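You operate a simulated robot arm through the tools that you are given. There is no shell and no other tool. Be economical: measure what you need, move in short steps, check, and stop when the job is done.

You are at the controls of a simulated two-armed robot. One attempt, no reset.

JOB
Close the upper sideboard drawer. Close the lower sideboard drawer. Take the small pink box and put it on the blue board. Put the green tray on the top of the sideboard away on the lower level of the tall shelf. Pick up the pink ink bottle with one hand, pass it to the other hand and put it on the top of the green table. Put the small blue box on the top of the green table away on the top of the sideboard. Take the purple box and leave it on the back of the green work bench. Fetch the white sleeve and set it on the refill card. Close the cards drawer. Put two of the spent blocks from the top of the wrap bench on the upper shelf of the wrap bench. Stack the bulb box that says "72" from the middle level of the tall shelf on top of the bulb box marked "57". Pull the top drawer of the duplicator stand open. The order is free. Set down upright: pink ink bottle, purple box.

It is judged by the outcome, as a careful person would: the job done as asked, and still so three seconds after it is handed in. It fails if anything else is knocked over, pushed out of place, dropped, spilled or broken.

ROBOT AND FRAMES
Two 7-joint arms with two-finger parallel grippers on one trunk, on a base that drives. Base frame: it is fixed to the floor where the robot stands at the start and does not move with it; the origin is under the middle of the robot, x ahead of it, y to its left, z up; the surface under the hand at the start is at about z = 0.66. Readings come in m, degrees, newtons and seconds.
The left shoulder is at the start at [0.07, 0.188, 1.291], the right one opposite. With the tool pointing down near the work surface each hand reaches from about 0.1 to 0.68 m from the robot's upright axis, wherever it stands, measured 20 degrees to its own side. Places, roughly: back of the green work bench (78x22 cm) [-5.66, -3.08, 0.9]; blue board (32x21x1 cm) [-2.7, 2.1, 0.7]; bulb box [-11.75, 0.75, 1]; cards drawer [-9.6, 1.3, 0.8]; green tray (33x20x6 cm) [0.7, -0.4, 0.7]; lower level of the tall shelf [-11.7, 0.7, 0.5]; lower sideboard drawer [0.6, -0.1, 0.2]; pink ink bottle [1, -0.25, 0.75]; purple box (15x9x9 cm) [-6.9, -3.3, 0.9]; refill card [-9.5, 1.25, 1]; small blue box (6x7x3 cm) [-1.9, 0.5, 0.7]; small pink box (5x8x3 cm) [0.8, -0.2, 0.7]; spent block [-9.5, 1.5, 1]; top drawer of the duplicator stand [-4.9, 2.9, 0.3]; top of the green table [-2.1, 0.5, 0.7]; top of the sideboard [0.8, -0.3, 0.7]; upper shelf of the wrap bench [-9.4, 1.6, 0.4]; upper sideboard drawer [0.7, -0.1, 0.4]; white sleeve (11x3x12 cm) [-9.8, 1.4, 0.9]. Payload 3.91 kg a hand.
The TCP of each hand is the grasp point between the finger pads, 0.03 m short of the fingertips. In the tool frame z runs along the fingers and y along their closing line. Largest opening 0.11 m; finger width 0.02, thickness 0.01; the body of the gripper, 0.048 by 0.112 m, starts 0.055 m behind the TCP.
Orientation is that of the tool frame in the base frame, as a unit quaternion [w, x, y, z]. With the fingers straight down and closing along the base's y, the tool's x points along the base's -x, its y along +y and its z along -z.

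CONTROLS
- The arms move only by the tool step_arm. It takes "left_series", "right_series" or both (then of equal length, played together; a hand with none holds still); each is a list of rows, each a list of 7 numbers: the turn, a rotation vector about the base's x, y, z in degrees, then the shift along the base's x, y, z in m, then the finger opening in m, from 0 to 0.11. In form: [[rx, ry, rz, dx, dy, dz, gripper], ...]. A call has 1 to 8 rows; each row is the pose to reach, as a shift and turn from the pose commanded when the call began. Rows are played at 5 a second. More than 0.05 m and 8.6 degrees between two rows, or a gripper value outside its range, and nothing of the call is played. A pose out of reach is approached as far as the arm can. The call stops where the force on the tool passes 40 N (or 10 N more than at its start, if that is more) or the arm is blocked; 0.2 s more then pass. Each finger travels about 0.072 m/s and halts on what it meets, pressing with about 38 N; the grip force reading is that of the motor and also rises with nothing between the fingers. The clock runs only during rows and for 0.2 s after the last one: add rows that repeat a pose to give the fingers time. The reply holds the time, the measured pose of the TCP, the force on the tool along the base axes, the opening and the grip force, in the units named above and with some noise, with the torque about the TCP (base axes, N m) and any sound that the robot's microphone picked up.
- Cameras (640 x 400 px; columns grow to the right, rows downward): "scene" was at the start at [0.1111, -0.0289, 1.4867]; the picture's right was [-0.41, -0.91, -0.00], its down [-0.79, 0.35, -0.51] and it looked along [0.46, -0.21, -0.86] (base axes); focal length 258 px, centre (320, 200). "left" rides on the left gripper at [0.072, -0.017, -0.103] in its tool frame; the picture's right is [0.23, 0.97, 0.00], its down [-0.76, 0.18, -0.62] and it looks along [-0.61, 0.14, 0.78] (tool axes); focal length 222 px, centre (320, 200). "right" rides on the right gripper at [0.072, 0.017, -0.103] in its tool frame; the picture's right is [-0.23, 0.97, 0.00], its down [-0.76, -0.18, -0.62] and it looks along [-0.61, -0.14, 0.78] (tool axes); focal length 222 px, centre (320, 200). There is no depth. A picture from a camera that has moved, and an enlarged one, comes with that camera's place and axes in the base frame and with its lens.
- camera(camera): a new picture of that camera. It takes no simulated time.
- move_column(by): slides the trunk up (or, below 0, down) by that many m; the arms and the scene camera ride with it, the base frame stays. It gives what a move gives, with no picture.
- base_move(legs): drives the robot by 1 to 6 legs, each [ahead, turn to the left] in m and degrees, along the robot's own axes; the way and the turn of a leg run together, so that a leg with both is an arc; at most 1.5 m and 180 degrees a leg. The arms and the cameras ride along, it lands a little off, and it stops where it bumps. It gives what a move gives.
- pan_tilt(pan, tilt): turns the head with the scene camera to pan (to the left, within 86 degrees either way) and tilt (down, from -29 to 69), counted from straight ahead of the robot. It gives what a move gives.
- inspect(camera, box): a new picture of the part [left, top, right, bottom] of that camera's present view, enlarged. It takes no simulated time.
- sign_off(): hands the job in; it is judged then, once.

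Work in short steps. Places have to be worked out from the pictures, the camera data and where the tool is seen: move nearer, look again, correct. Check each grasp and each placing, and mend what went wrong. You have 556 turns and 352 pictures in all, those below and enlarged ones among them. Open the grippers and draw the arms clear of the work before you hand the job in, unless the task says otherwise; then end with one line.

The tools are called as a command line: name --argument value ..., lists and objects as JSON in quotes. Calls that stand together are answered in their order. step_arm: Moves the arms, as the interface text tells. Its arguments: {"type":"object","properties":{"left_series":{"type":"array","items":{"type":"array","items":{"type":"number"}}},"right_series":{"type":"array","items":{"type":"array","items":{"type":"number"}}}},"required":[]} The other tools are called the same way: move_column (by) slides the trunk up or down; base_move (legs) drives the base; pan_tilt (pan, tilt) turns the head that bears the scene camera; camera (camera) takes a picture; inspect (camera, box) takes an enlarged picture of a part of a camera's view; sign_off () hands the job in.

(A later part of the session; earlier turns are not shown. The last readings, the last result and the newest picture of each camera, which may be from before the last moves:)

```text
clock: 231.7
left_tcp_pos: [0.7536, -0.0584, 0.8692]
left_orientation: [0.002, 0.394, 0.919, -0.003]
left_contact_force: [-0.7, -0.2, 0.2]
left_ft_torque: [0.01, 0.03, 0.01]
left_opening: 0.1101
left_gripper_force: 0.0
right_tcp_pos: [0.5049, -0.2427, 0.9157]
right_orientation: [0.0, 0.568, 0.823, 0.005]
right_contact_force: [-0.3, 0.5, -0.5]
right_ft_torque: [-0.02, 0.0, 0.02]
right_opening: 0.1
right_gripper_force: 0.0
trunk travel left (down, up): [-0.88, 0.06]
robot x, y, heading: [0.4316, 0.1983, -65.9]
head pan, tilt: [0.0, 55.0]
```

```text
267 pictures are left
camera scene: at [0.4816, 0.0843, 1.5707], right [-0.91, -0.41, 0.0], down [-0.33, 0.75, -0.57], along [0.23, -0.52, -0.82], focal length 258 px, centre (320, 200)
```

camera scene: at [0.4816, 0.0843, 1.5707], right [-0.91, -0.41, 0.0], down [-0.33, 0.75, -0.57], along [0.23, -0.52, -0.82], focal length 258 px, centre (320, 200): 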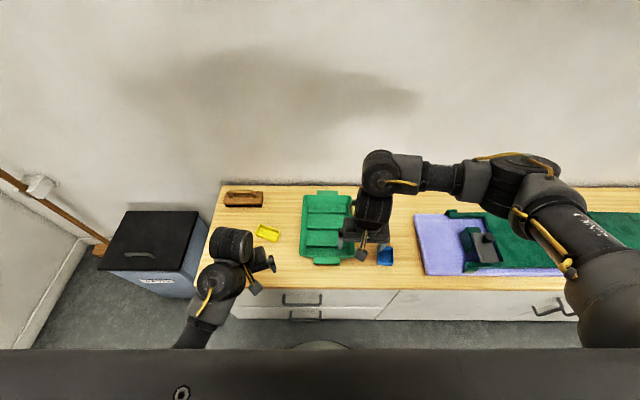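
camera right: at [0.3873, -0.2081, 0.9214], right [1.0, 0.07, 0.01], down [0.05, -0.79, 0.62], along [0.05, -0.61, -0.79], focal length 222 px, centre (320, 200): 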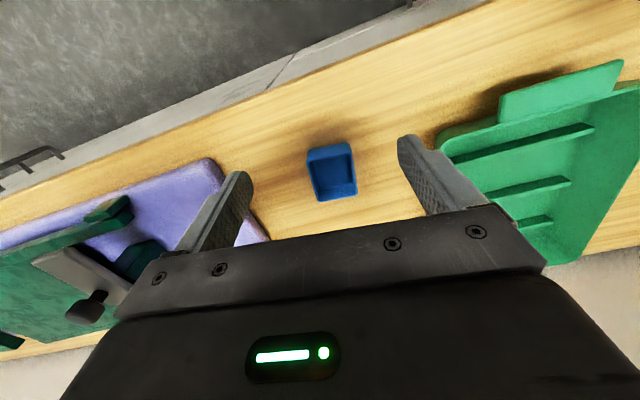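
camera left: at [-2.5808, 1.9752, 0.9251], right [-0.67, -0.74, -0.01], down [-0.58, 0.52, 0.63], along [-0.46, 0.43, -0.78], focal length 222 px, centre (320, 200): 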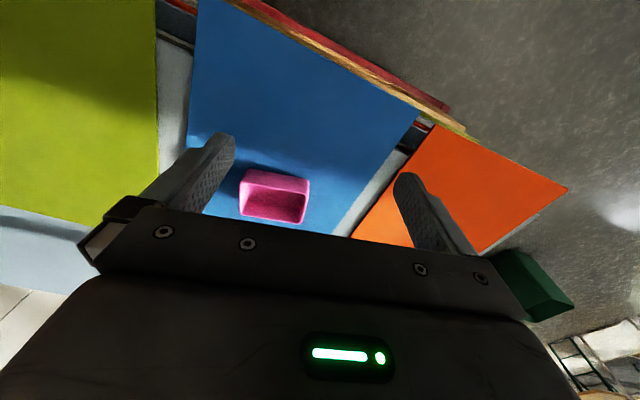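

Tray rim corners worked out: body ≈0.19×0.26 m, long axis az −67°. I'll grip its two side walls in the second cell with both hands tilted 45°. First align yaw and positions.

step_arm --left_series '[[0, 0, -5, -0.018, -0.033, -0.01, 0.08], [0, 0, -10, -0.037, -0.065, -0.02, 0.07], [0, 0, -15, -0.055, -0.098, -0.02, 0.06], [0, 0, -20.5, -0.074, -0.131, -0.03, 0.06]]' --right_series '[[0, 0, 0, 0, 0, -0.02, 0.08], [0, 0, 1, 0, 0, -0.04, 0.07], [0, 0, 2, 0, -0.012, -0.06, 0.06], [0, 0, 2, 0.001, -0.025, -0.075, 0.06]]'

camera --camera "scene"

```text
clock: 232.7
left_tcp_pos: [0.6781, -0.1892, 0.8375]
left_orientation: [0.002, 0.552, 0.834, -0.002]
left_contact_force: [-0.3, -0.4, 0.2]
left_ft_torque: [-0.01, 0.02, -0.02]
left_opening: 0.0599
left_gripper_force: 0.0
right_tcp_pos: [0.5059, -0.2689, 0.8383]
right_orientation: [0.0, 0.554, 0.833, 0.008]
right_contact_force: [-0.2, -0.4, 0.6]
right_ft_torque: [0.01, -0.04, -0.01]
right_opening: 0.0599
right_gripper_force: 0.1
trunk travel left (down, up): [-0.88, 0.06]
robot x, y, heading: [0.4325, 0.2019, -66.1]
head pan, tilt: [0.0, 55.0]
```

```text
266 pictures are left
camera scene: at [0.4805, 0.0815, 1.5705], right [-0.91, -0.41, 0.0], down [-0.33, 0.75, -0.57], along [0.23, -0.52, -0.82], focal length 258 px, centre (320, 200)
```

scene: 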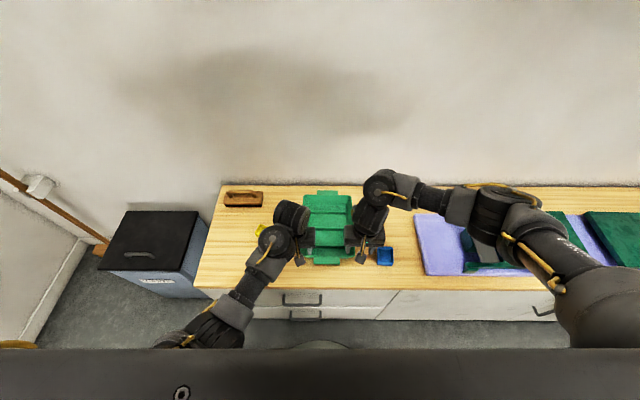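

Now tilt both tools forward 45°.

step_arm --left_series '[[-6.9, -2.9, 0, 0, 0, 0, 0.06], [-13.8, -5.8, 0, 0, 0, 0, 0.06], [-20.7, -8.75, 0, 0, 0, 0, 0.06], [-27.6, -11.7, 0, 0, 0, 0, 0.06], [-34.5, -14.6, 0, 0, 0, 0, 0.06], [-41.4, -17.5, 0, 0, 0, 0, 0.06]]' --right_series '[[-6.9, -2.9, 0, 0, 0, 0, 0.06], [-13.8, -5.8, 0, 0, 0, 0, 0.06], [-20.7, -8.75, 0, 0, 0, 0, 0.06], [-27.6, -11.7, 0, 0, 0, 0, 0.06], [-34.5, -14.6, 0, 0, 0, 0, 0.06], [-41.4, -17.5, 0, 0, 0, 0, 0.06]]'

camera --camera "left"

camera --camera "right"

camera --camera "scene"

```text
clock: 234.1
left_tcp_pos: [0.6816, -0.1894, 0.838]
left_orientation: [0.319, 0.51, 0.769, -0.216]
left_contact_force: [-0.6, 0.6, -0.2]
left_ft_torque: [0.03, -0.03, 0.02]
left_opening: 0.0599
left_gripper_force: 0.0
right_tcp_pos: [0.5069, -0.268, 0.84]
right_orientation: [0.318, 0.51, 0.772, -0.207]
right_contact_force: [0.1, 0.1, -0.1]
right_ft_torque: [0.0, 0.02, -0.02]
right_opening: 0.0599
right_gripper_force: 0.1
trunk travel left (down, up): [-0.88, 0.06]
robot x, y, heading: [0.4305, 0.1932, -66.1]
head pan, tilt: [0.0, 55.0]
```

```text
265 pictures are left
camera left: at [0.6169, -0.0816, 0.8596], right [0.83, 0.52, -0.17], down [0.2, -0.01, 0.98], along [0.51, -0.85, -0.12], focal length 222 px, centre (320, 200)
```

left: 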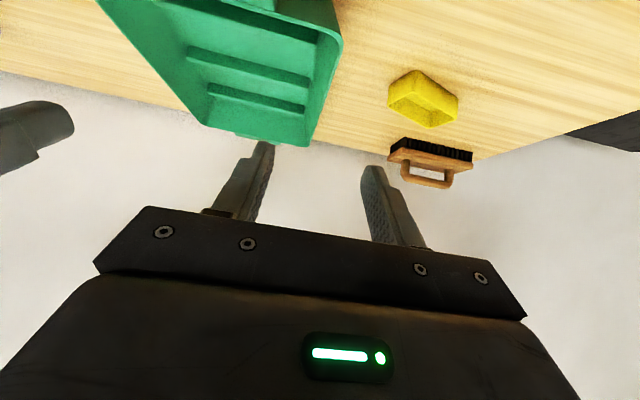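

```text
264 pictures are left
camera right: at [0.473, -0.1475, 0.8649], right [0.96, 0.23, 0.16], down [-0.13, -0.17, 0.98], along [0.26, -0.96, -0.13], focal length 222 px, centre (320, 200)
```

right: 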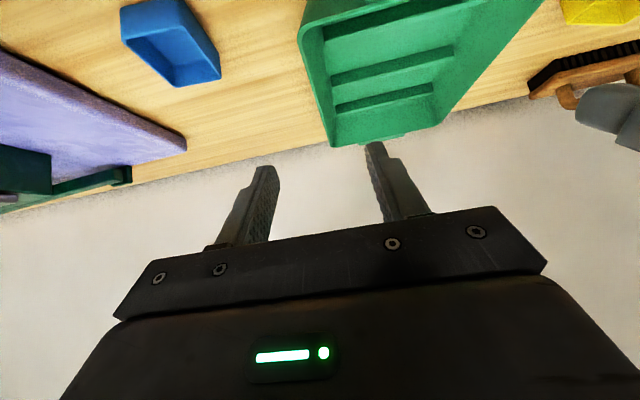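

```text
263 pictures are left
camera scene: at [0.4838, 0.0843, 1.5706], right [-0.91, -0.41, 0.0], down [-0.34, 0.75, -0.57], along [0.23, -0.52, -0.82], focal length 258 px, centre (320, 200)
```

scene: 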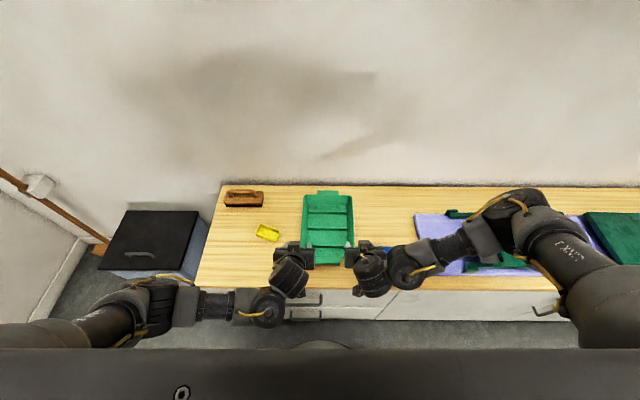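

Tray walls located (rims at l≈+0.069 and −0.116). Centre the hands on the walls and move in halfway.

step_arm --left_series '[[0, 0, 0, -0.007, -0.003, 0, 0.06], [0, 0, 0, 0.004, -0.028, -0.033, 0.06], [0, 0, 0, 0.015, -0.053, -0.065, 0.06], [0, 0, 0, 0.015, -0.053, -0.065, 0.06]]' --right_series '[[0, 0, 0, 0.007, 0.003, 0, 0.06], [0, 0, 0, 0.018, -0.022, -0.033, 0.06], [0, 0, 0, 0.029, -0.047, -0.065, 0.06], [0, 0, 0, 0.029, -0.047, -0.065, 0.06]]'

camera --camera "left"

camera --camera "right"

```text
clock: 235.1
left_tcp_pos: [0.6947, -0.2423, 0.7754]
left_orientation: [0.319, 0.51, 0.769, -0.215]
left_contact_force: [0.0, 0.1, -0.2]
left_ft_torque: [-0.01, 0.02, -0.02]
left_opening: 0.0601
left_gripper_force: 0.1
right_tcp_pos: [0.5354, -0.3123, 0.774]
right_orientation: [0.319, 0.511, 0.771, -0.206]
right_contact_force: [0.2, 0.7, 0.8]
right_ft_torque: [0.0, -0.03, -0.01]
right_opening: 0.0601
right_gripper_force: 0.0
trunk travel left (down, up): [-0.88, 0.06]
robot x, y, heading: [0.4325, 0.1955, -65.7]
head pan, tilt: [0.0, 55.0]
```

```text
262 pictures are left
camera left: at [0.6295, -0.1343, 0.7967], right [0.83, 0.52, -0.17], down [0.2, -0.01, 0.98], along [0.51, -0.85, -0.12], focal length 222 px, centre (320, 200)
```

left: 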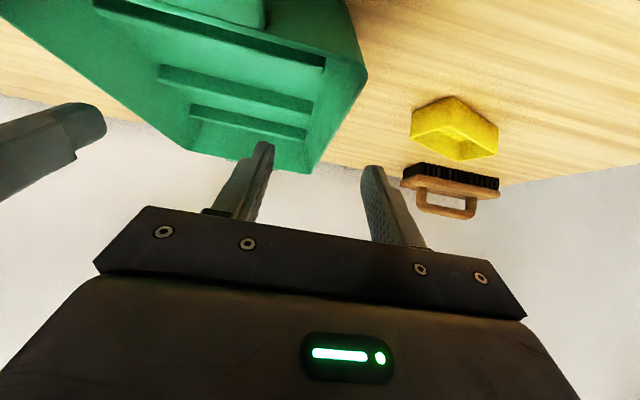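

```text
261 pictures are left
camera right: at [0.5015, -0.1922, 0.7988], right [0.96, 0.23, 0.17], down [-0.13, -0.17, 0.98], along [0.26, -0.96, -0.13], focal length 222 px, centre (320, 200)
```

right: 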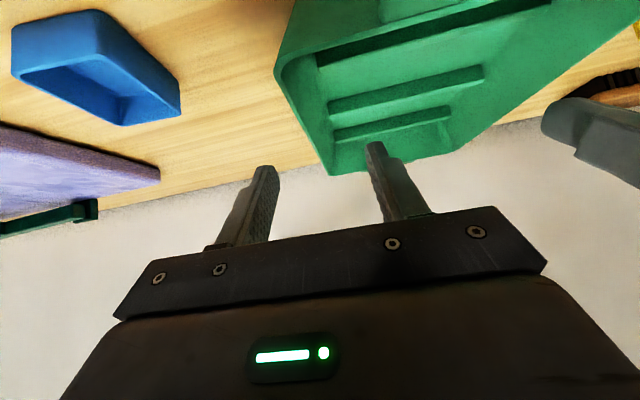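

Alignment good; continue the approach into the grip position.

step_arm --left_series '[[0, 0, 0, 0.0158, -0.023, -0.036, 0.06], [0, 0, 0, 0.027, -0.0482, -0.07, 0.06], [0, 0, 0, 0.027, -0.0482, -0.07, 0.06]]' --right_series '[[0, 0, 0, 0.014, -0.024, -0.036, 0.06], [0, 0, 0, 0.025, -0.049, -0.07, 0.06], [0, 0, 0, 0.025, -0.049, -0.07, 0.06]]'

camera --camera "left"

camera --camera "right"

```text
clock: 235.9
left_tcp_pos: [0.7195, -0.2893, 0.7053]
left_orientation: [0.32, 0.51, 0.769, -0.216]
left_contact_force: [-0.4, 1.2, 0.8]
left_ft_torque: [-0.01, 0.05, 0.0]
left_opening: 0.0598
left_gripper_force: 0.0
right_tcp_pos: [0.5579, -0.3615, 0.7049]
right_orientation: [0.319, 0.51, 0.772, -0.205]
right_contact_force: [0.1, 0.3, -0.3]
right_ft_torque: [-0.01, 0.0, 0.01]
right_opening: 0.06
right_gripper_force: 0.1
trunk travel left (down, up): [-0.88, 0.06]
robot x, y, heading: [0.4315, 0.2008, -66.0]
head pan, tilt: [0.0, 55.0]
```

```text
260 pictures are left
camera left: at [0.6547, -0.1815, 0.7259], right [0.84, 0.52, -0.17], down [0.2, -0.01, 0.98], along [0.51, -0.85, -0.12], focal length 222 px, centre (320, 200)
```

left: 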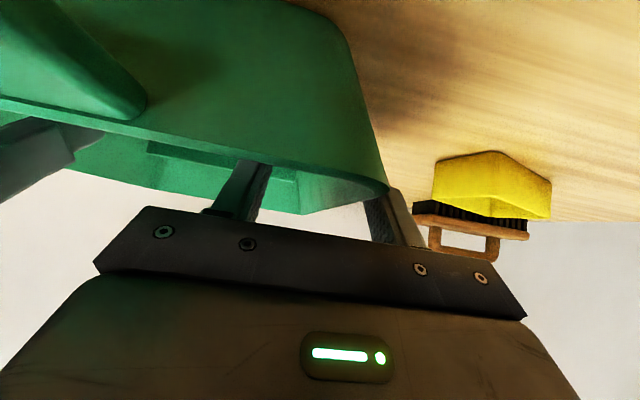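

```text
259 pictures are left
camera right: at [0.5257, -0.2407, 0.7295], right [0.96, 0.23, 0.17], down [-0.13, -0.17, 0.98], along [0.26, -0.96, -0.13], focal length 222 px, centre (320, 200)
```

right: 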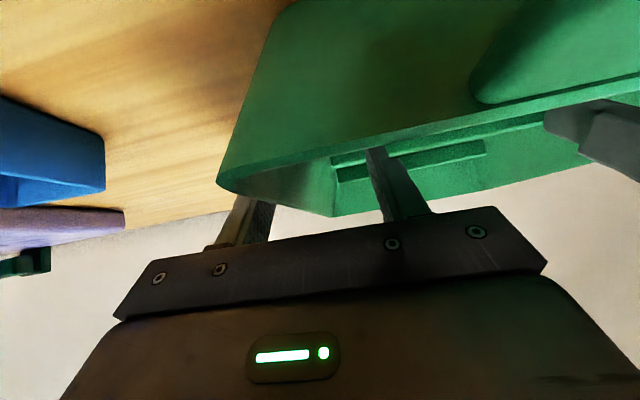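

Both hands straddle the side walls. Close both grippers together.

step_arm --left_series '[[0, 0, 0, 0, 0, 0, 0.045], [0, 0, 0, 0, 0, 0, 0.03], [0, 0, 0, 0, 0, 0, 0.015], [0, 0, 0, 0, 0, 0, 0.0], [0, 0, 0, 0, 0, 0, 0.0], [0, 0, 0, 0, 0, 0, 0.0]]' --right_series '[[0, 0, 0, 0, 0, 0, 0.045], [0, 0, 0, 0, 0, 0, 0.03], [0, 0, 0, 0, 0, 0, 0.015], [0, 0, 0, 0, 0, 0, 0.0], [0, 0, 0, 0, 0, 0, 0.0], [0, 0, 0, 0, 0, 0, 0.0]]'

camera --camera "left"

camera --camera "right"

```text
clock: 237.3
left_tcp_pos: [0.725, -0.2888, 0.7039]
left_orientation: [0.322, 0.508, 0.77, -0.213]
left_contact_force: [29.2, 16.5, 8.4]
left_ft_torque: [-0.46, 1.11, -1.47]
left_opening: 0.0147
left_gripper_force: 38.5
right_tcp_pos: [0.5558, -0.3649, 0.7057]
right_orientation: [0.317, 0.512, 0.77, -0.21]
right_contact_force: [-27.3, -16.8, 0.5]
right_ft_torque: [0.51, -1.1, 0.48]
right_opening: 0.0138
right_gripper_force: 38.0
trunk travel left (down, up): [-0.88, 0.06]
robot x, y, heading: [0.4313, 0.1995, -66.0]
head pan, tilt: [0.0, 55.0]
```

```text
258 pictures are left
camera left: at [0.6584, -0.1807, 0.7251], right [0.83, 0.53, -0.16], down [0.2, -0.01, 0.98], along [0.52, -0.85, -0.12], focal length 222 px, centre (320, 200)
```

left: 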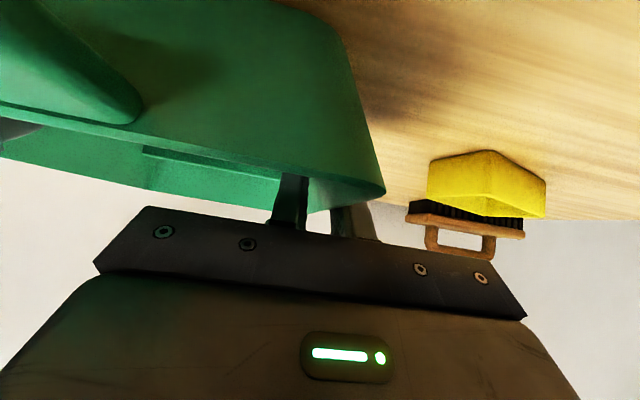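

```text
257 pictures are left
camera right: at [0.5228, -0.244, 0.729], right [0.96, 0.23, 0.16], down [-0.13, -0.17, 0.98], along [0.25, -0.96, -0.13], focal length 222 px, centre (320, 200)
```

right: 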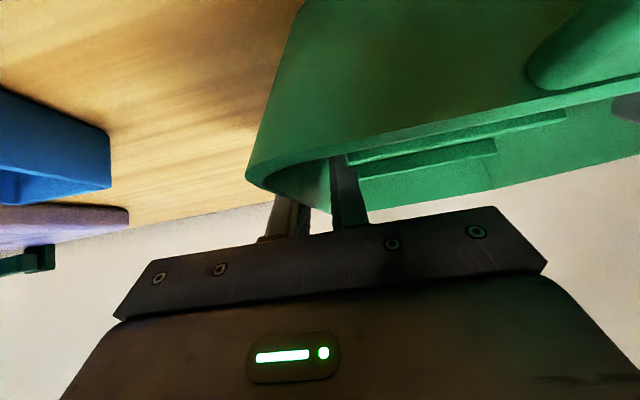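

Both grips are firm but the hands strain outward a bit; relax them by ~5 mm and lift 3 cm.

step_arm --left_series '[[0, 0, 0, 0.006, 0.0025, 0, 0], [0, 0, 0, 0.006, 0.0025, 0.01, 0], [0, 0, 0, 0.006, 0.0025, 0.025, 0], [0, 0, 0, 0.006, 0.0025, 0.04, 0]]' --right_series '[[0, 0, 0, -0.005, -0.0025, 0, 0], [0, 0, 0, -0.005, -0.0025, 0.01, 0], [0, 0, 0, -0.005, -0.0025, 0.025, 0], [0, 0, 0, -0.005, -0.0025, 0.04, 0]]'

camera --camera "scene"

```text
clock: 238.3
left_tcp_pos: [0.7245, -0.2874, 0.745]
left_orientation: [0.319, 0.51, 0.769, -0.215]
left_contact_force: [3.6, 3.7, -0.4]
left_ft_torque: [-0.33, 1.52, -0.97]
left_opening: 0.0142
left_gripper_force: 37.7
right_tcp_pos: [0.5568, -0.3646, 0.7478]
right_orientation: [0.319, 0.511, 0.771, -0.204]
right_contact_force: [-4.7, -4.5, -2.1]
right_ft_torque: [0.41, -1.4, 0.5]
right_opening: 0.0131
right_gripper_force: 37.3
trunk travel left (down, up): [-0.88, 0.06]
robot x, y, heading: [0.4309, 0.1986, -65.9]
head pan, tilt: [0.0, 55.0]
```

```text
256 pictures are left
camera scene: at [0.4815, 0.0846, 1.5707], right [-0.91, -0.41, 0.0], down [-0.33, 0.75, -0.57], along [0.23, -0.52, -0.82], focal length 258 px, centre (320, 200)
```

scene: 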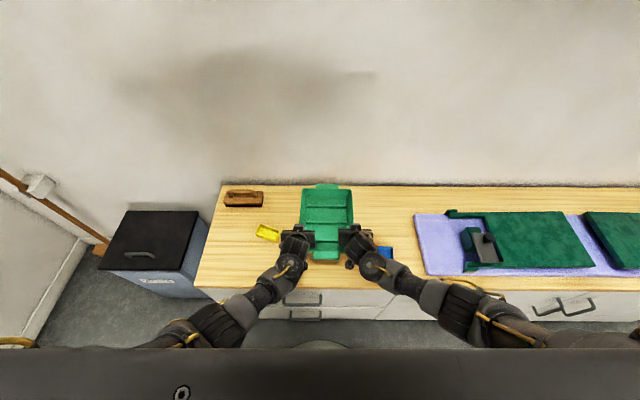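

Tray lifted cleanly and level. Raise a bit more, then back away.

step_arm --left_series '[[0, 0, 0, 0, 0, 0.03, 0], [0, 0, 0, 0, 0, 0.06, 0], [0, 0, 0, 0, 0, 0.08, 0]]' --right_series '[[0, 0, 0, 0, 0, 0.03, 0], [0, 0, 0, 0, 0, 0.06, 0], [0, 0, 0, 0, 0, 0.08, 0]]'

base_move --legs '[[-0.4, 0]]'

camera --camera "scene"

```text
clock: 239.1
left_tcp_pos: [0.7254, -0.2885, 0.8264]
left_orientation: [0.318, 0.51, 0.769, -0.215]
left_contact_force: [-12.0, 0.3, -1.1]
left_ft_torque: [-0.23, 1.59, -1.41]
left_opening: 0.0141
left_gripper_force: 38.3
right_tcp_pos: [0.5556, -0.366, 0.827]
right_orientation: [0.32, 0.51, 0.772, -0.204]
right_contact_force: [12.1, 0.4, -0.3]
right_ft_torque: [0.42, -1.7, 0.52]
right_opening: 0.0129
right_gripper_force: 38.4
trunk travel left (down, up): [-0.88, 0.06]
robot x, y, heading: [0.4325, 0.2008, -65.9]
head pan, tilt: [0.0, 55.0]
```

```text
clock: 241.6
left_tcp_pos: [0.5611, 0.0778, 0.8267]
left_orientation: [0.318, 0.511, 0.768, -0.217]
left_contact_force: [-26.4, -8.5, -0.4]
left_ft_torque: [-0.82, 1.65, -1.28]
left_opening: 0.0141
left_gripper_force: 38.0
right_tcp_pos: [0.3918, 0.0023, 0.8256]
right_orientation: [0.319, 0.511, 0.772, -0.203]
right_contact_force: [25.7, 8.3, -1.0]
right_ft_torque: [0.87, -1.52, 0.71]
right_opening: 0.0135
right_gripper_force: 38.6
trunk travel left (down, up): [-0.88, 0.06]
robot x, y, heading: [0.2687, 0.5667, -65.9]
head pan, tilt: [0.0, 55.0]
```

```text
255 pictures are left
camera scene: at [0.3173, 0.4516, 1.5706], right [-0.91, -0.41, 0.0], down [-0.34, 0.75, -0.57], along [0.23, -0.52, -0.82], focal length 258 px, centre (320, 200)
```

scene: 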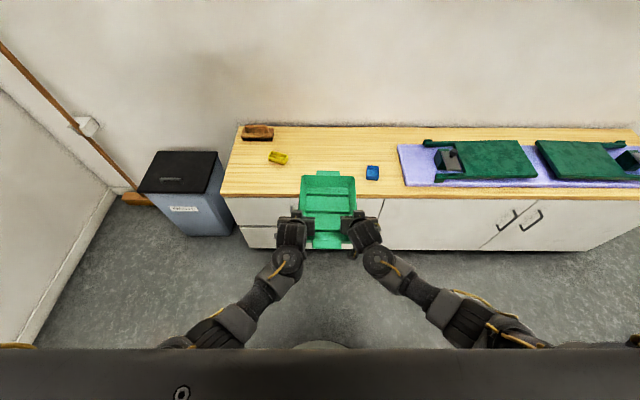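

Sideboard is in order. Relax the internal squeeze by 3 mm each side.

step_arm --left_series '[[0, 0, 0, -0.003, -0.0013, 0, 0], [0, 0, 0, -0.003, -0.0013, 0, 0]]' --right_series '[[0, 0, 0, 0.003, 0.0013, 0, 0], [0, 0, 0, 0.003, 0.0013, 0, 0]]'

```text
clock: 242.2
left_tcp_pos: [0.5604, 0.0794, 0.8249]
left_orientation: [0.321, 0.509, 0.77, -0.213]
left_contact_force: [20.6, 15.1, -0.2]
left_ft_torque: [-0.92, 1.16, -1.42]
left_opening: 0.0143
left_gripper_force: 38.5
right_tcp_pos: [0.3918, 0.0016, 0.8263]
right_orientation: [0.318, 0.512, 0.771, -0.206]
right_contact_force: [-21.9, -15.4, -2.1]
right_ft_torque: [0.95, -0.89, 0.59]
right_opening: 0.0134
right_gripper_force: 38.1
trunk travel left (down, up): [-0.88, 0.06]
robot x, y, heading: [0.2638, 0.5637, -65.8]
head pan, tilt: [0.0, 55.0]
```

step_arm --left_series '[[0, 0, 0, 0.0013, 0.0007, 0, 0], [0, 0, 0, 0.0013, 0.0007, 0, 0]]' --right_series '[[0, 0, 0, -0.0013, -0.0007, 0, 0], [0, 0, 0, -0.0013, -0.0007, 0, 0]]'

```text
clock: 242.8
left_tcp_pos: [0.5595, 0.0797, 0.8262]
left_orientation: [0.32, 0.51, 0.769, -0.215]
left_contact_force: [25.0, 17.7, -1.1]
left_ft_torque: [-0.39, 1.23, -1.49]
left_opening: 0.014
left_gripper_force: 38.6
right_tcp_pos: [0.3911, 0.0013, 0.8271]
right_orientation: [0.32, 0.511, 0.771, -0.205]
right_contact_force: [-24.0, -16.7, -1.4]
right_ft_torque: [0.45, -1.15, 0.42]
right_opening: 0.0137
right_gripper_force: 38.0
trunk travel left (down, up): [-0.88, 0.06]
robot x, y, heading: [0.2665, 0.5624, -65.7]
head pan, tilt: [0.0, 55.0]
```

step_arm --left_series '[[0, 0, 0, 0.0013, 0.0007, 0, 0], [0, 0, 0, 0.0013, 0.0007, 0, 0], [0, 0, 0, 0.0013, 0.0007, 0, 0]]' --right_series '[[0, 0, 0, -0.0013, -0.0007, 0, 0], [0, 0, 0, -0.0013, -0.0007, 0, 0], [0, 0, 0, -0.0013, -0.0007, 0, 0]]'

```text
clock: 243.6
left_tcp_pos: [0.5607, 0.0795, 0.8265]
left_orientation: [0.32, 0.51, 0.769, -0.216]
left_contact_force: [19.5, 13.4, -0.4]
left_ft_torque: [0.08, 1.4, -0.88]
left_opening: 0.0134
left_gripper_force: 37.8
right_tcp_pos: [0.3921, 0.0017, 0.8265]
right_orientation: [0.319, 0.51, 0.772, -0.205]
right_contact_force: [-19.4, -12.7, -0.5]
right_ft_torque: [0.06, -1.38, 0.29]
right_opening: 0.0138
right_gripper_force: 38.0
trunk travel left (down, up): [-0.88, 0.06]
robot x, y, heading: [0.2635, 0.5667, -65.7]
head pan, tilt: [0.0, 55.0]
```

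step_arm --left_series '[[0, 0, 0, 0.002, 0.001, 0, 0], [0, 0, 0, 0.002, 0.001, 0, 0], [0, 0, 0, 0.002, 0.001, 0, 0]]' --right_series '[[0, 0, 0, -0.002, -0.001, 0, 0], [0, 0, 0, -0.002, -0.001, 0, 0], [0, 0, 0, -0.002, -0.001, 0, 0]]'

```text
clock: 244.4
left_tcp_pos: [0.5597, 0.0799, 0.8274]
left_orientation: [0.319, 0.511, 0.768, -0.218]
left_contact_force: [3.6, 4.4, -1.7]
left_ft_torque: [-0.44, 1.4, -0.8]
left_opening: 0.0134
left_gripper_force: 37.8
right_tcp_pos: [0.3919, 0.0028, 0.8262]
right_orientation: [0.319, 0.51, 0.773, -0.203]
right_contact_force: [-4.7, -4.3, -2.1]
right_ft_torque: [0.49, -1.4, 0.39]
right_opening: 0.0133
right_gripper_force: 37.7
trunk travel left (down, up): [-0.88, 0.06]
robot x, y, heading: [0.2695, 0.5672, -65.9]
head pan, tilt: [0.0, 55.0]
```

Forces relaxed. Now drive west carrying the tray, skirting south of the green table.

base_move --legs '[[-0.2, 0], [0, -84.4], [1.5, 0], [1.0, 0], [0, -26.4]]'

pan_tilt --pan 0 --tilt 20

camera --camera "scene"

```text
clock: 262.8
left_tcp_pos: [-2.5667, -0.5619, 0.8268]
left_orientation: [-0.001, 0.923, 0.007, -0.385]
left_contact_force: [1.0, 25.6, -0.6]
left_ft_torque: [1.76, 0.01, -0.85]
left_opening: 0.0131
left_gripper_force: 38.4
right_tcp_pos: [-2.5753, -0.3776, 0.8265]
right_orientation: [0.012, 0.925, 0.013, -0.379]
right_contact_force: [0.0, -25.1, -2.5]
right_ft_torque: [-1.68, -0.15, 0.67]
right_opening: 0.0132
right_gripper_force: 37.7
trunk travel left (down, up): [-0.88, 0.06]
robot x, y, heading: [-2.0072, -0.4707, -177.7]
head pan, tilt: [0.0, 55.0]
```

```text
clock: 263.8
left_tcp_pos: [-2.5655, -0.5628, 0.827]
left_orientation: [-0.001, 0.923, 0.007, -0.385]
left_contact_force: [1.5, -1.8, -0.1]
left_ft_torque: [1.52, 0.01, -0.64]
left_opening: 0.0128
left_gripper_force: 38.1
right_tcp_pos: [-2.5758, -0.3758, 0.827]
right_orientation: [0.011, 0.925, 0.011, -0.379]
right_contact_force: [-1.5, 1.4, -1.6]
right_ft_torque: [-1.39, -0.14, 0.47]
right_opening: 0.0132
right_gripper_force: 38.1
trunk travel left (down, up): [-0.88, 0.06]
robot x, y, heading: [-2.009, -0.4665, -177.4]
head pan, tilt: [0.0, 20.0]
```

```text
254 pictures are left
camera scene: at [-2.151, -0.4768, 1.6227], right [-0.04, 1.0, 0.0], down [0.34, 0.01, -0.94], along [-0.94, -0.04, -0.34], focal length 258 px, centre (320, 200)
```

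scene: 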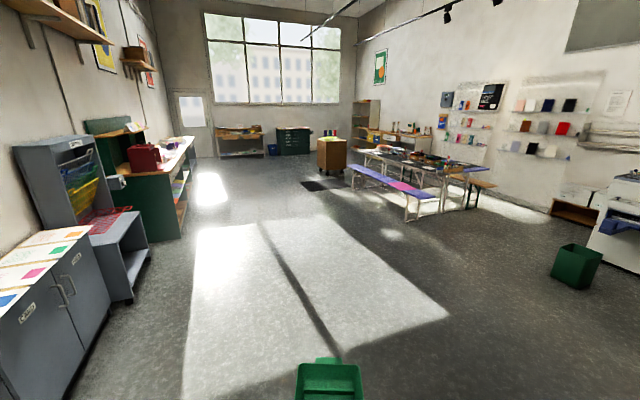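

Clear floor ahead. Drive to about (-6.3,-1.1) and look again.

base_move --legs '[[0, 5.8], [1.5, 0], [1.5, 0], [1.3, 0]]'

camera --camera "scene"

```text
clock: 285.1
left_tcp_pos: [-6.8502, -1.2858, 0.8285]
left_orientation: [0.025, 0.92, 0.069, -0.385]
left_contact_force: [2.7, -4.5, -0.7]
left_ft_torque: [1.36, 0.33, -0.55]
left_opening: 0.0128
left_gripper_force: 38.1
right_tcp_pos: [-6.8842, -1.1014, 0.8262]
right_orientation: [0.037, 0.923, 0.074, -0.377]
right_contact_force: [-2.1, 4.3, -1.2]
right_ft_torque: [-1.23, -0.43, 0.24]
right_opening: 0.0128
right_gripper_force: 38.0
trunk travel left (down, up): [-0.88, 0.06]
robot x, y, heading: [-6.3111, -1.1179, -169.7]
head pan, tilt: [0.0, 20.0]
```

```text
253 pictures are left
camera scene: at [-6.4512, -1.144, 1.6228], right [-0.18, 0.98, 0.0], down [0.34, 0.06, -0.94], along [-0.92, -0.17, -0.34], focal length 258 px, centre (320, 200)
```

scene: 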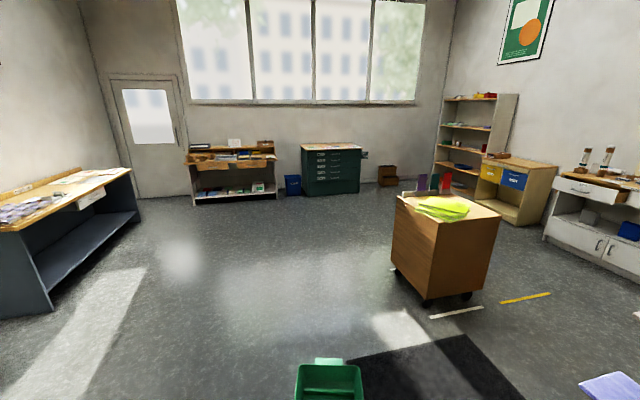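

inspect --camera "scene" --box '[420, 85, 548, 220]'

```text
2.96 times, centred on (484, 152) of scene
camera zoom: at [-6.4512, -1.144, 1.6228], right [-0.18, 0.98, 0.0], down [0.34, 0.06, -0.94], along [-0.92, -0.17, -0.34], focal length 764 px, centre (-166, 341)
```

zoom: 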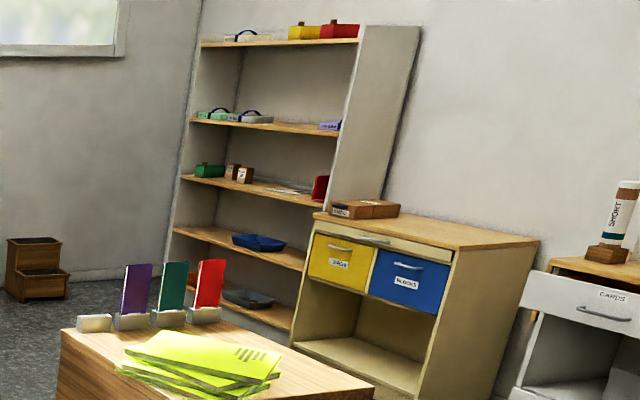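

The lower level (z≈0.5) is the fourth board, with a blue tray on it. Drive round the brown cabinet to stand in front of the shelf.

base_move --legs '[[1.5, 0], [1.5, 0], [0, -33.1], [1.5, 0], [0.25, 0], [0, -44.4]]'

camera --camera "scene"

```text
clock: 311.8
left_tcp_pos: [-11.2016, -0.5603, 0.8259]
left_orientation: [-0.218, 0.766, -0.516, -0.317]
left_contact_force: [-7.6, -5.4, -0.5]
left_ft_torque: [0.53, -1.21, -0.42]
left_opening: 0.0124
left_gripper_force: 38.0
right_tcp_pos: [-11.0324, -0.4841, 0.8263]
right_orientation: [-0.204, 0.771, -0.513, -0.319]
right_contact_force: [7.4, 4.7, -2.4]
right_ft_torque: [-0.66, 1.07, 0.12]
right_opening: 0.0125
right_gripper_force: 37.8
trunk travel left (down, up): [-0.88, 0.06]
robot x, y, heading: [-10.9103, -1.0518, 113.6]
head pan, tilt: [0.0, 20.0]
```

```text
251 pictures are left
camera scene: at [-10.9717, -0.9182, 1.6228], right [0.92, 0.4, 0.0], down [0.14, -0.31, -0.94], along [-0.38, 0.86, -0.34], focal length 258 px, centre (320, 200)
```

scene: 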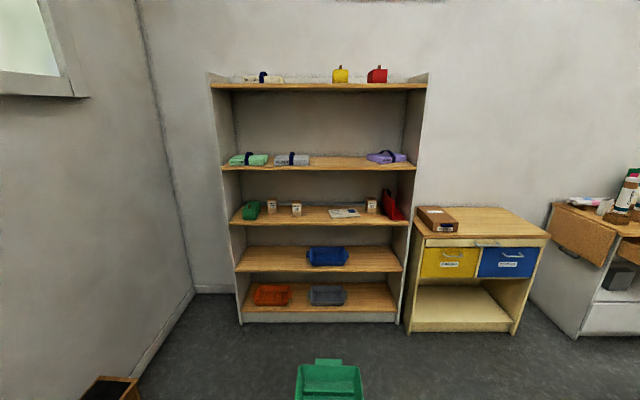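

The free space on the left part of the lower level (board at z≈0.476, depth≈0.38 m) suits the tray. Drive diagonally left toward it, keeping short of the shelf.

base_move --legs '[[0, 20], [0.95, 0], [0, -20.5]]'

camera --camera "scene"

```text
clock: 319.0
left_tcp_pos: [-11.8565, 0.1448, 0.8267]
left_orientation: [-0.222, 0.76, -0.524, -0.315]
left_contact_force: [-2.8, -2.9, -1.0]
left_ft_torque: [0.5, -1.25, -0.44]
left_opening: 0.0124
left_gripper_force: 37.6
right_tcp_pos: [-11.6829, 0.2167, 0.8273]
right_orientation: [-0.208, 0.764, -0.523, -0.317]
right_contact_force: [2.9, 1.9, -1.6]
right_ft_torque: [-0.62, 1.17, 0.19]
right_opening: 0.0123
right_gripper_force: 37.5
trunk travel left (down, up): [-0.88, 0.06]
robot x, y, heading: [-11.5767, -0.3474, 112.4]
head pan, tilt: [0.0, 20.0]
```

```text
250 pictures are left
camera scene: at [-11.6328, -0.2178, 1.6228], right [0.92, 0.38, 0.0], down [0.13, -0.32, -0.94], along [-0.36, 0.87, -0.34], focal length 258 px, centre (320, 200)
```

scene: 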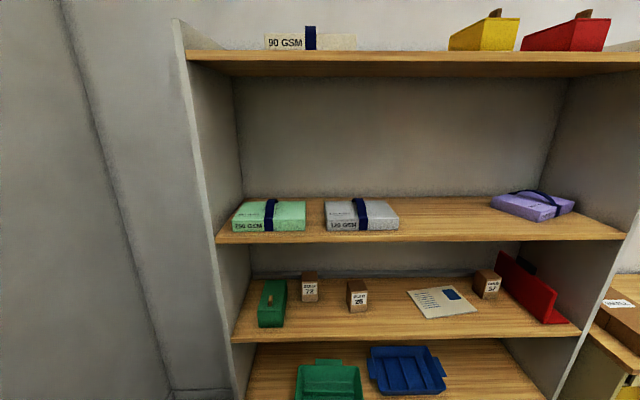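

Shift the robot ~5 cm left (backing diagonally), then lower the trunk to shelf height.

base_move --legs '[[0, -30], [-0.1, 0], [0, 30.2]]'

move_column --by -0.29

camera --camera "scene"

```text
clock: 323.1
left_tcp_pos: [-11.8651, 0.0486, 0.8275]
left_orientation: [-0.222, 0.758, -0.527, -0.314]
left_contact_force: [-2.0, -2.4, 0.2]
left_ft_torque: [0.37, -1.35, -0.48]
left_opening: 0.012
left_gripper_force: 37.7
right_tcp_pos: [-11.6932, 0.12, 0.826]
right_orientation: [-0.21, 0.762, -0.525, -0.316]
right_contact_force: [1.5, 2.5, -0.6]
right_ft_torque: [-0.5, 1.25, 0.12]
right_opening: 0.0121
right_gripper_force: 37.9
trunk travel left (down, up): [-0.88, 0.06]
robot x, y, heading: [-11.5934, -0.4471, 112.0]
head pan, tilt: [0.0, 20.0]
```

```text
clock: 326.0
left_tcp_pos: [-11.8661, 0.0474, 0.5363]
left_orientation: [-0.224, 0.758, -0.526, -0.315]
left_contact_force: [-1.2, -3.5, 0.3]
left_ft_torque: [0.41, -1.3, -0.46]
left_opening: 0.012
left_gripper_force: 38.0
right_tcp_pos: [-11.6929, 0.1188, 0.5355]
right_orientation: [-0.209, 0.762, -0.525, -0.315]
right_contact_force: [1.3, 2.5, -1.0]
right_ft_torque: [-0.48, 1.18, 0.15]
right_opening: 0.0121
right_gripper_force: 37.9
trunk travel left (down, up): [-0.59, 0.35]
robot x, y, heading: [-11.5882, -0.4439, 111.9]
head pan, tilt: [0.0, 20.0]
```

```text
249 pictures are left
camera scene: at [-11.6453, -0.3163, 1.3328], right [0.93, 0.37, 0.0], down [0.13, -0.32, -0.94], along [-0.35, 0.87, -0.34], focal length 258 px, centre (320, 200)
```

scene: 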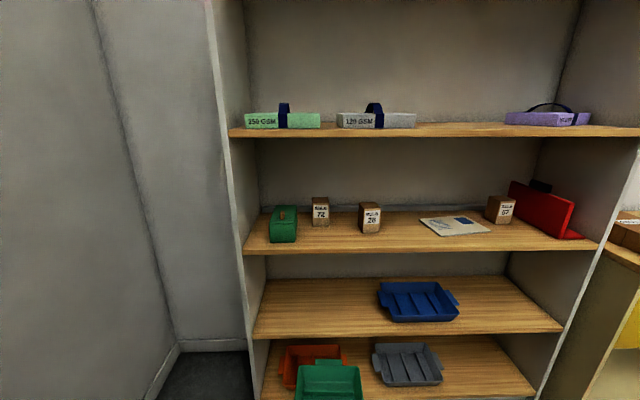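

Lateral position is good, but my estimate of the board height is uncertain (0.48–0.54). Measure with zoom and the wrist camera.

camera --camera "left"

inspect --camera "scene" --box '[230, 220, 430, 345]'

```text
248 pictures are left
camera left: at [-11.8081, -0.0641, 0.5581], right [-0.86, -0.49, -0.17], down [-0.21, 0.02, 0.98], along [-0.47, 0.87, -0.12], focal length 222 px, centre (320, 200)
```

left: 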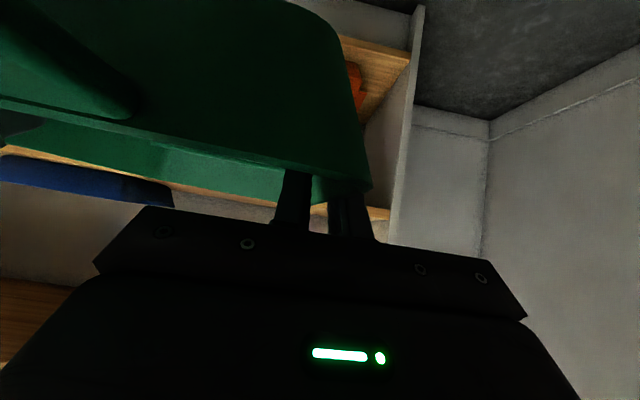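

```text
3.20 times, centred on (330, 282) of scene
camera zoom: at [-11.6453, -0.3163, 1.3328], right [0.93, 0.37, 0.0], down [0.13, -0.32, -0.94], along [-0.35, 0.87, -0.34], focal length 825 px, centre (288, -64)
```

zoom: 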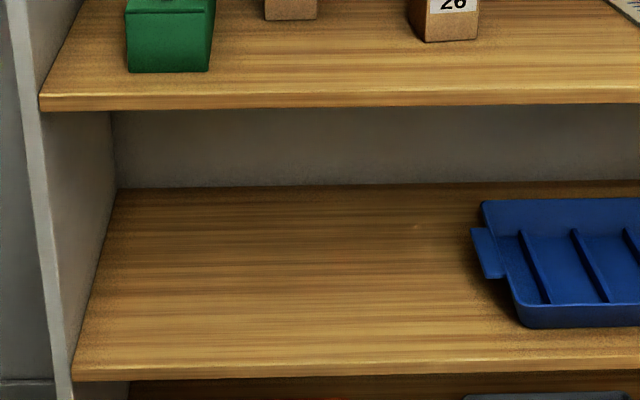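

inspect --camera "left" --box '[0, 130, 400, 260]'

inspect --camera "left" --box '[340, 180, 420, 240]'

```text
1.60 times, centred on (200, 195) of left
camera zoom: at [-11.8081, -0.0641, 0.5581], right [-0.86, -0.49, -0.17], down [-0.21, 0.02, 0.98], along [-0.47, 0.87, -0.12], focal length 355 px, centre (512, 208)
```

zoom: 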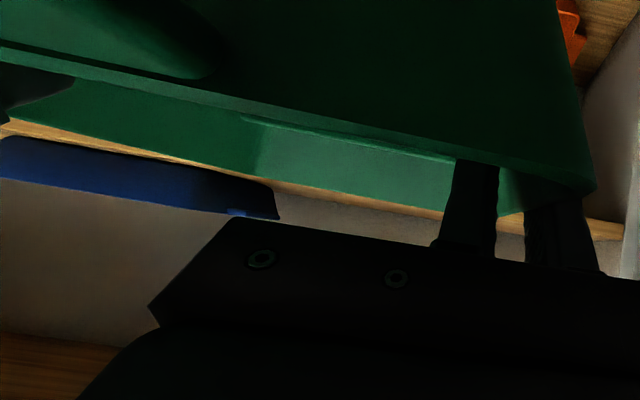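

```text
6.67 times, centred on (380, 210) of left
camera zoom: at [-11.8081, -0.0641, 0.5581], right [-0.86, -0.49, -0.17], down [-0.21, 0.02, 0.98], along [-0.47, 0.87, -0.12], focal length 1481 px, centre (-80, 133)
```

zoom: 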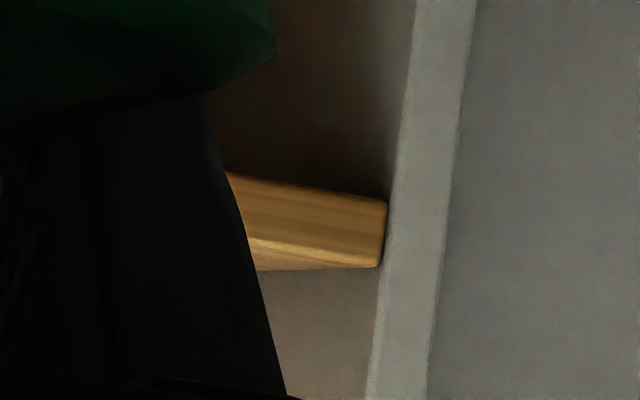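

Board top is about z=0.511. Raise 5 cm for entry clearance and advance 0.35 m.

move_column --by 0.05

base_move --legs '[[0.3, 0]]'

pan_tilt --pan 0 --tilt 40

camera --camera "scene"

camera --camera "left"

```text
clock: 326.9
left_tcp_pos: [-11.865, 0.0481, 0.5874]
left_orientation: [-0.223, 0.758, -0.527, -0.313]
left_contact_force: [-1.5, -2.4, -1.0]
left_ft_torque: [0.44, -1.27, -0.44]
left_opening: 0.012
left_gripper_force: 38.0
right_tcp_pos: [-11.6925, 0.1194, 0.5853]
right_orientation: [-0.208, 0.763, -0.524, -0.316]
right_contact_force: [0.6, 3.3, -1.7]
right_ft_torque: [-0.54, 1.21, 0.18]
right_opening: 0.0121
right_gripper_force: 37.9
trunk travel left (down, up): [-0.64, 0.3]
robot x, y, heading: [-11.5923, -0.451, 112.0]
head pan, tilt: [0.0, 20.0]
```

```text
clock: 329.0
left_tcp_pos: [-11.9741, 0.3253, 0.5851]
left_orientation: [-0.223, 0.756, -0.529, -0.314]
left_contact_force: [-2.9, -2.0, -0.9]
left_ft_torque: [0.48, -1.28, -0.4]
left_opening: 0.0121
left_gripper_force: 37.9
right_tcp_pos: [-11.7998, 0.3952, 0.5866]
right_orientation: [-0.21, 0.761, -0.527, -0.315]
right_contact_force: [1.7, 2.0, -1.1]
right_ft_torque: [-0.56, 1.18, 0.11]
right_opening: 0.0121
right_gripper_force: 37.6
trunk travel left (down, up): [-0.64, 0.3]
robot x, y, heading: [-11.7029, -0.1718, 111.5]
head pan, tilt: [0.0, 20.0]
```

```text
clock: 329.8
left_tcp_pos: [-11.9727, 0.3244, 0.586]
left_orientation: [-0.224, 0.756, -0.529, -0.314]
left_contact_force: [-2.9, -1.7, -1.3]
left_ft_torque: [0.52, -1.28, -0.4]
left_opening: 0.012
left_gripper_force: 38.2
right_tcp_pos: [-11.7992, 0.3948, 0.5867]
right_orientation: [-0.211, 0.76, -0.527, -0.316]
right_contact_force: [2.3, 1.9, -1.7]
right_ft_torque: [-0.56, 1.17, 0.15]
right_opening: 0.0122
right_gripper_force: 38.0
trunk travel left (down, up): [-0.64, 0.3]
robot x, y, heading: [-11.6986, -0.172, 111.5]
head pan, tilt: [0.0, 40.0]
```

```text
244 pictures are left
camera scene: at [-11.7518, -0.0477, 1.3514], right [0.93, 0.37, 0.0], down [0.24, -0.6, -0.77], along [-0.28, 0.71, -0.64], focal length 258 px, centre (320, 200)
```

scene: 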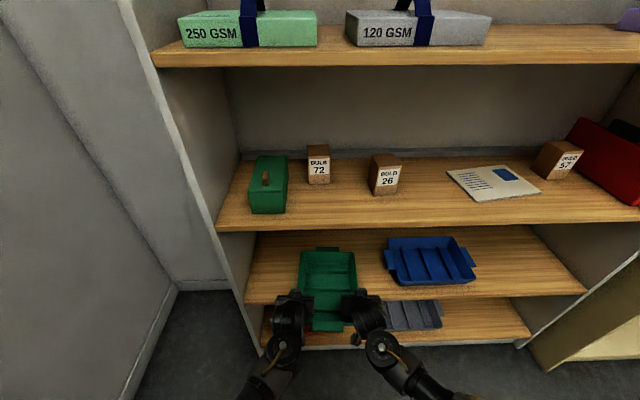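

```text
243 pictures are left
camera left: at [-11.9158, 0.2128, 0.6079], right [-0.86, -0.48, -0.17], down [-0.21, 0.02, 0.98], along [-0.47, 0.88, -0.12], focal length 222 px, centre (320, 200)
```

left: 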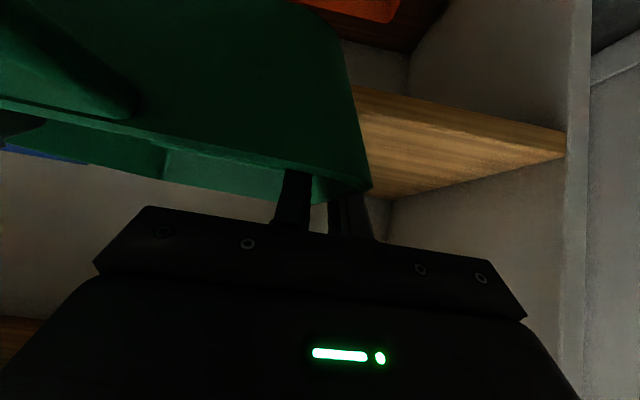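

Tray is entering above the lower board with space on both sides. Advance another 0.18 m.

base_move --legs '[[0.18, 0]]'

camera --camera "scene"

camera --camera "right"

```text
clock: 331.3
left_tcp_pos: [-12.0384, 0.486, 0.5875]
left_orientation: [-0.222, 0.757, -0.528, -0.314]
left_contact_force: [4.0, -32.5, -2.8]
left_ft_torque: [-0.52, -1.12, 0.16]
left_opening: 0.0097
left_gripper_force: 37.8
right_tcp_pos: [-11.8636, 0.559, 0.5874]
right_orientation: [-0.21, 0.761, -0.526, -0.316]
right_contact_force: [29.0, -23.7, -2.6]
right_ft_torque: [-0.75, 0.43, 0.74]
right_opening: 0.0103
right_gripper_force: 38.2
trunk travel left (down, up): [-0.64, 0.3]
robot x, y, heading: [-11.767, -0.0049, 111.4]
head pan, tilt: [0.0, 40.0]
```

```text
242 pictures are left
camera scene: at [-11.8143, 0.113, 1.3519], right [0.93, 0.37, 0.0], down [0.24, -0.59, -0.77], along [-0.29, 0.71, -0.64], focal length 258 px, centre (320, 200)
```

scene: 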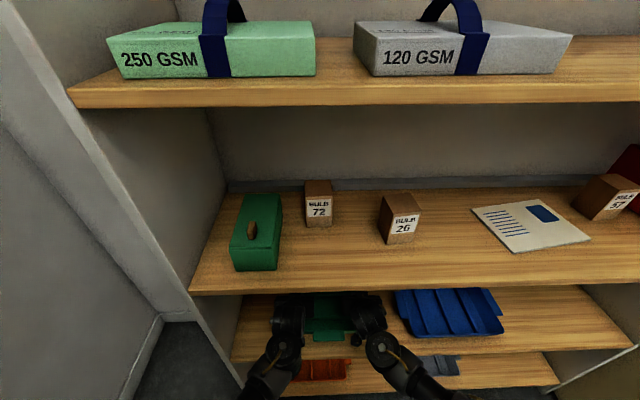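

```text
241 pictures are left
camera right: at [-11.835, 0.4361, 0.6113], right [-0.97, -0.19, 0.17], down [0.14, 0.17, 0.98], along [-0.22, 0.97, -0.13], focal length 222 px, centre (320, 200)
```

right: 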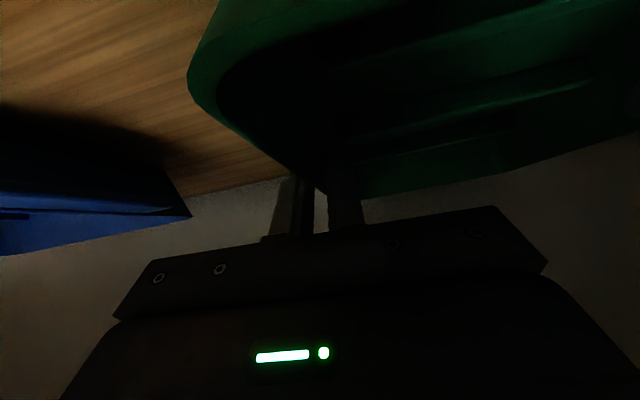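

The tray just touched the back panel. Back off 2 cm, then lower.

base_move --legs '[[-0.025, 0]]'

move_column --by -0.025

camera --camera "right"

```text
clock: 332.1
left_tcp_pos: [-12.03, 0.4653, 0.5854]
left_orientation: [-0.222, 0.757, -0.528, -0.313]
left_contact_force: [-4.8, 3.9, -0.4]
left_ft_torque: [0.26, -0.95, 0.1]
left_opening: 0.0097
left_gripper_force: 38.6
right_tcp_pos: [-11.8551, 0.5368, 0.5846]
right_orientation: [-0.21, 0.762, -0.527, -0.313]
right_contact_force: [4.0, -3.9, -0.9]
right_ft_torque: [-0.33, 0.94, 0.84]
right_opening: 0.0104
right_gripper_force: 37.7
trunk travel left (down, up): [-0.64, 0.3]
robot x, y, heading: [-11.7529, -0.028, 111.8]
head pan, tilt: [0.0, 40.0]
```

```text
clock: 332.7
left_tcp_pos: [-12.0344, 0.4712, 0.5776]
left_orientation: [-0.231, 0.755, -0.522, -0.322]
left_contact_force: [-3.7, -2.6, 12.4]
left_ft_torque: [0.69, -0.69, 0.1]
left_opening: 0.0097
left_gripper_force: 38.3
right_tcp_pos: [-11.8586, 0.5429, 0.5772]
right_orientation: [-0.213, 0.756, -0.528, -0.324]
right_contact_force: [10.3, -8.0, 24.3]
right_ft_torque: [0.08, 1.02, 0.77]
right_opening: 0.01
right_gripper_force: 38.3
trunk travel left (down, up): [-0.621, 0.319]
robot x, y, heading: [-11.757, -0.0305, 112.0]
head pan, tilt: [0.0, 40.0]
stopped: the force on the tool passed its limit at 46 N (the readings are from after the stop); the commanded pose is now the measured one
```

```text
240 pictures are left
camera right: at [-11.8302, 0.4199, 0.5988], right [-0.96, -0.19, 0.18], down [0.16, 0.15, 0.98], along [-0.22, 0.97, -0.11], focal length 222 px, centre (320, 200)
```

right: 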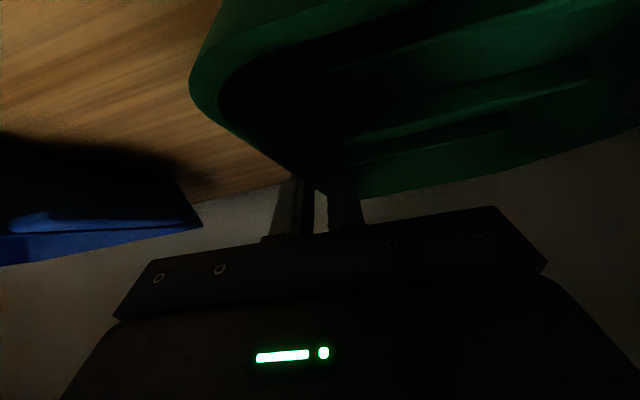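

inspect --camera "left" --box '[200, 0, 640, 275]'

inspect --camera "scene" --box '[220, 270, 460, 400]'

```text
1.45 times, centred on (420, 138) of left
camera zoom: at [-11.9759, 0.3597, 0.5961], right [-0.86, -0.49, -0.18], down [-0.2, 0.0, 0.98], along [-0.48, 0.87, -0.1], focal length 323 px, centre (174, 291)
```

zoom: 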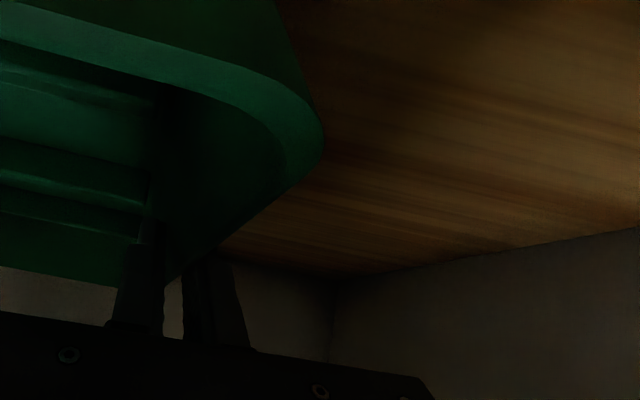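

```text
2.67 times, centred on (340, 335) of scene
camera zoom: at [-11.8074, 0.092, 1.333], right [0.93, 0.37, 0.0], down [0.24, -0.6, -0.77], along [-0.28, 0.71, -0.64], focal length 687 px, centre (267, -160)
```

zoom: 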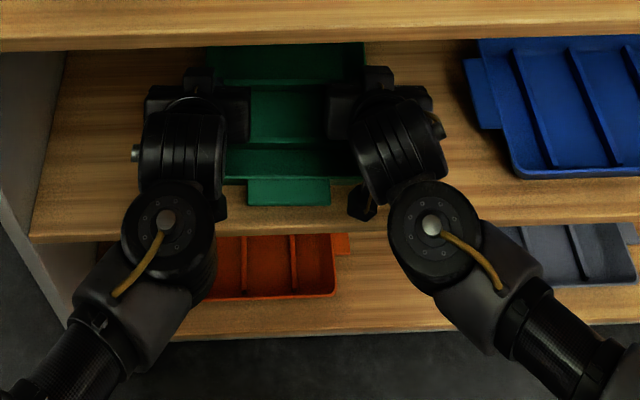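

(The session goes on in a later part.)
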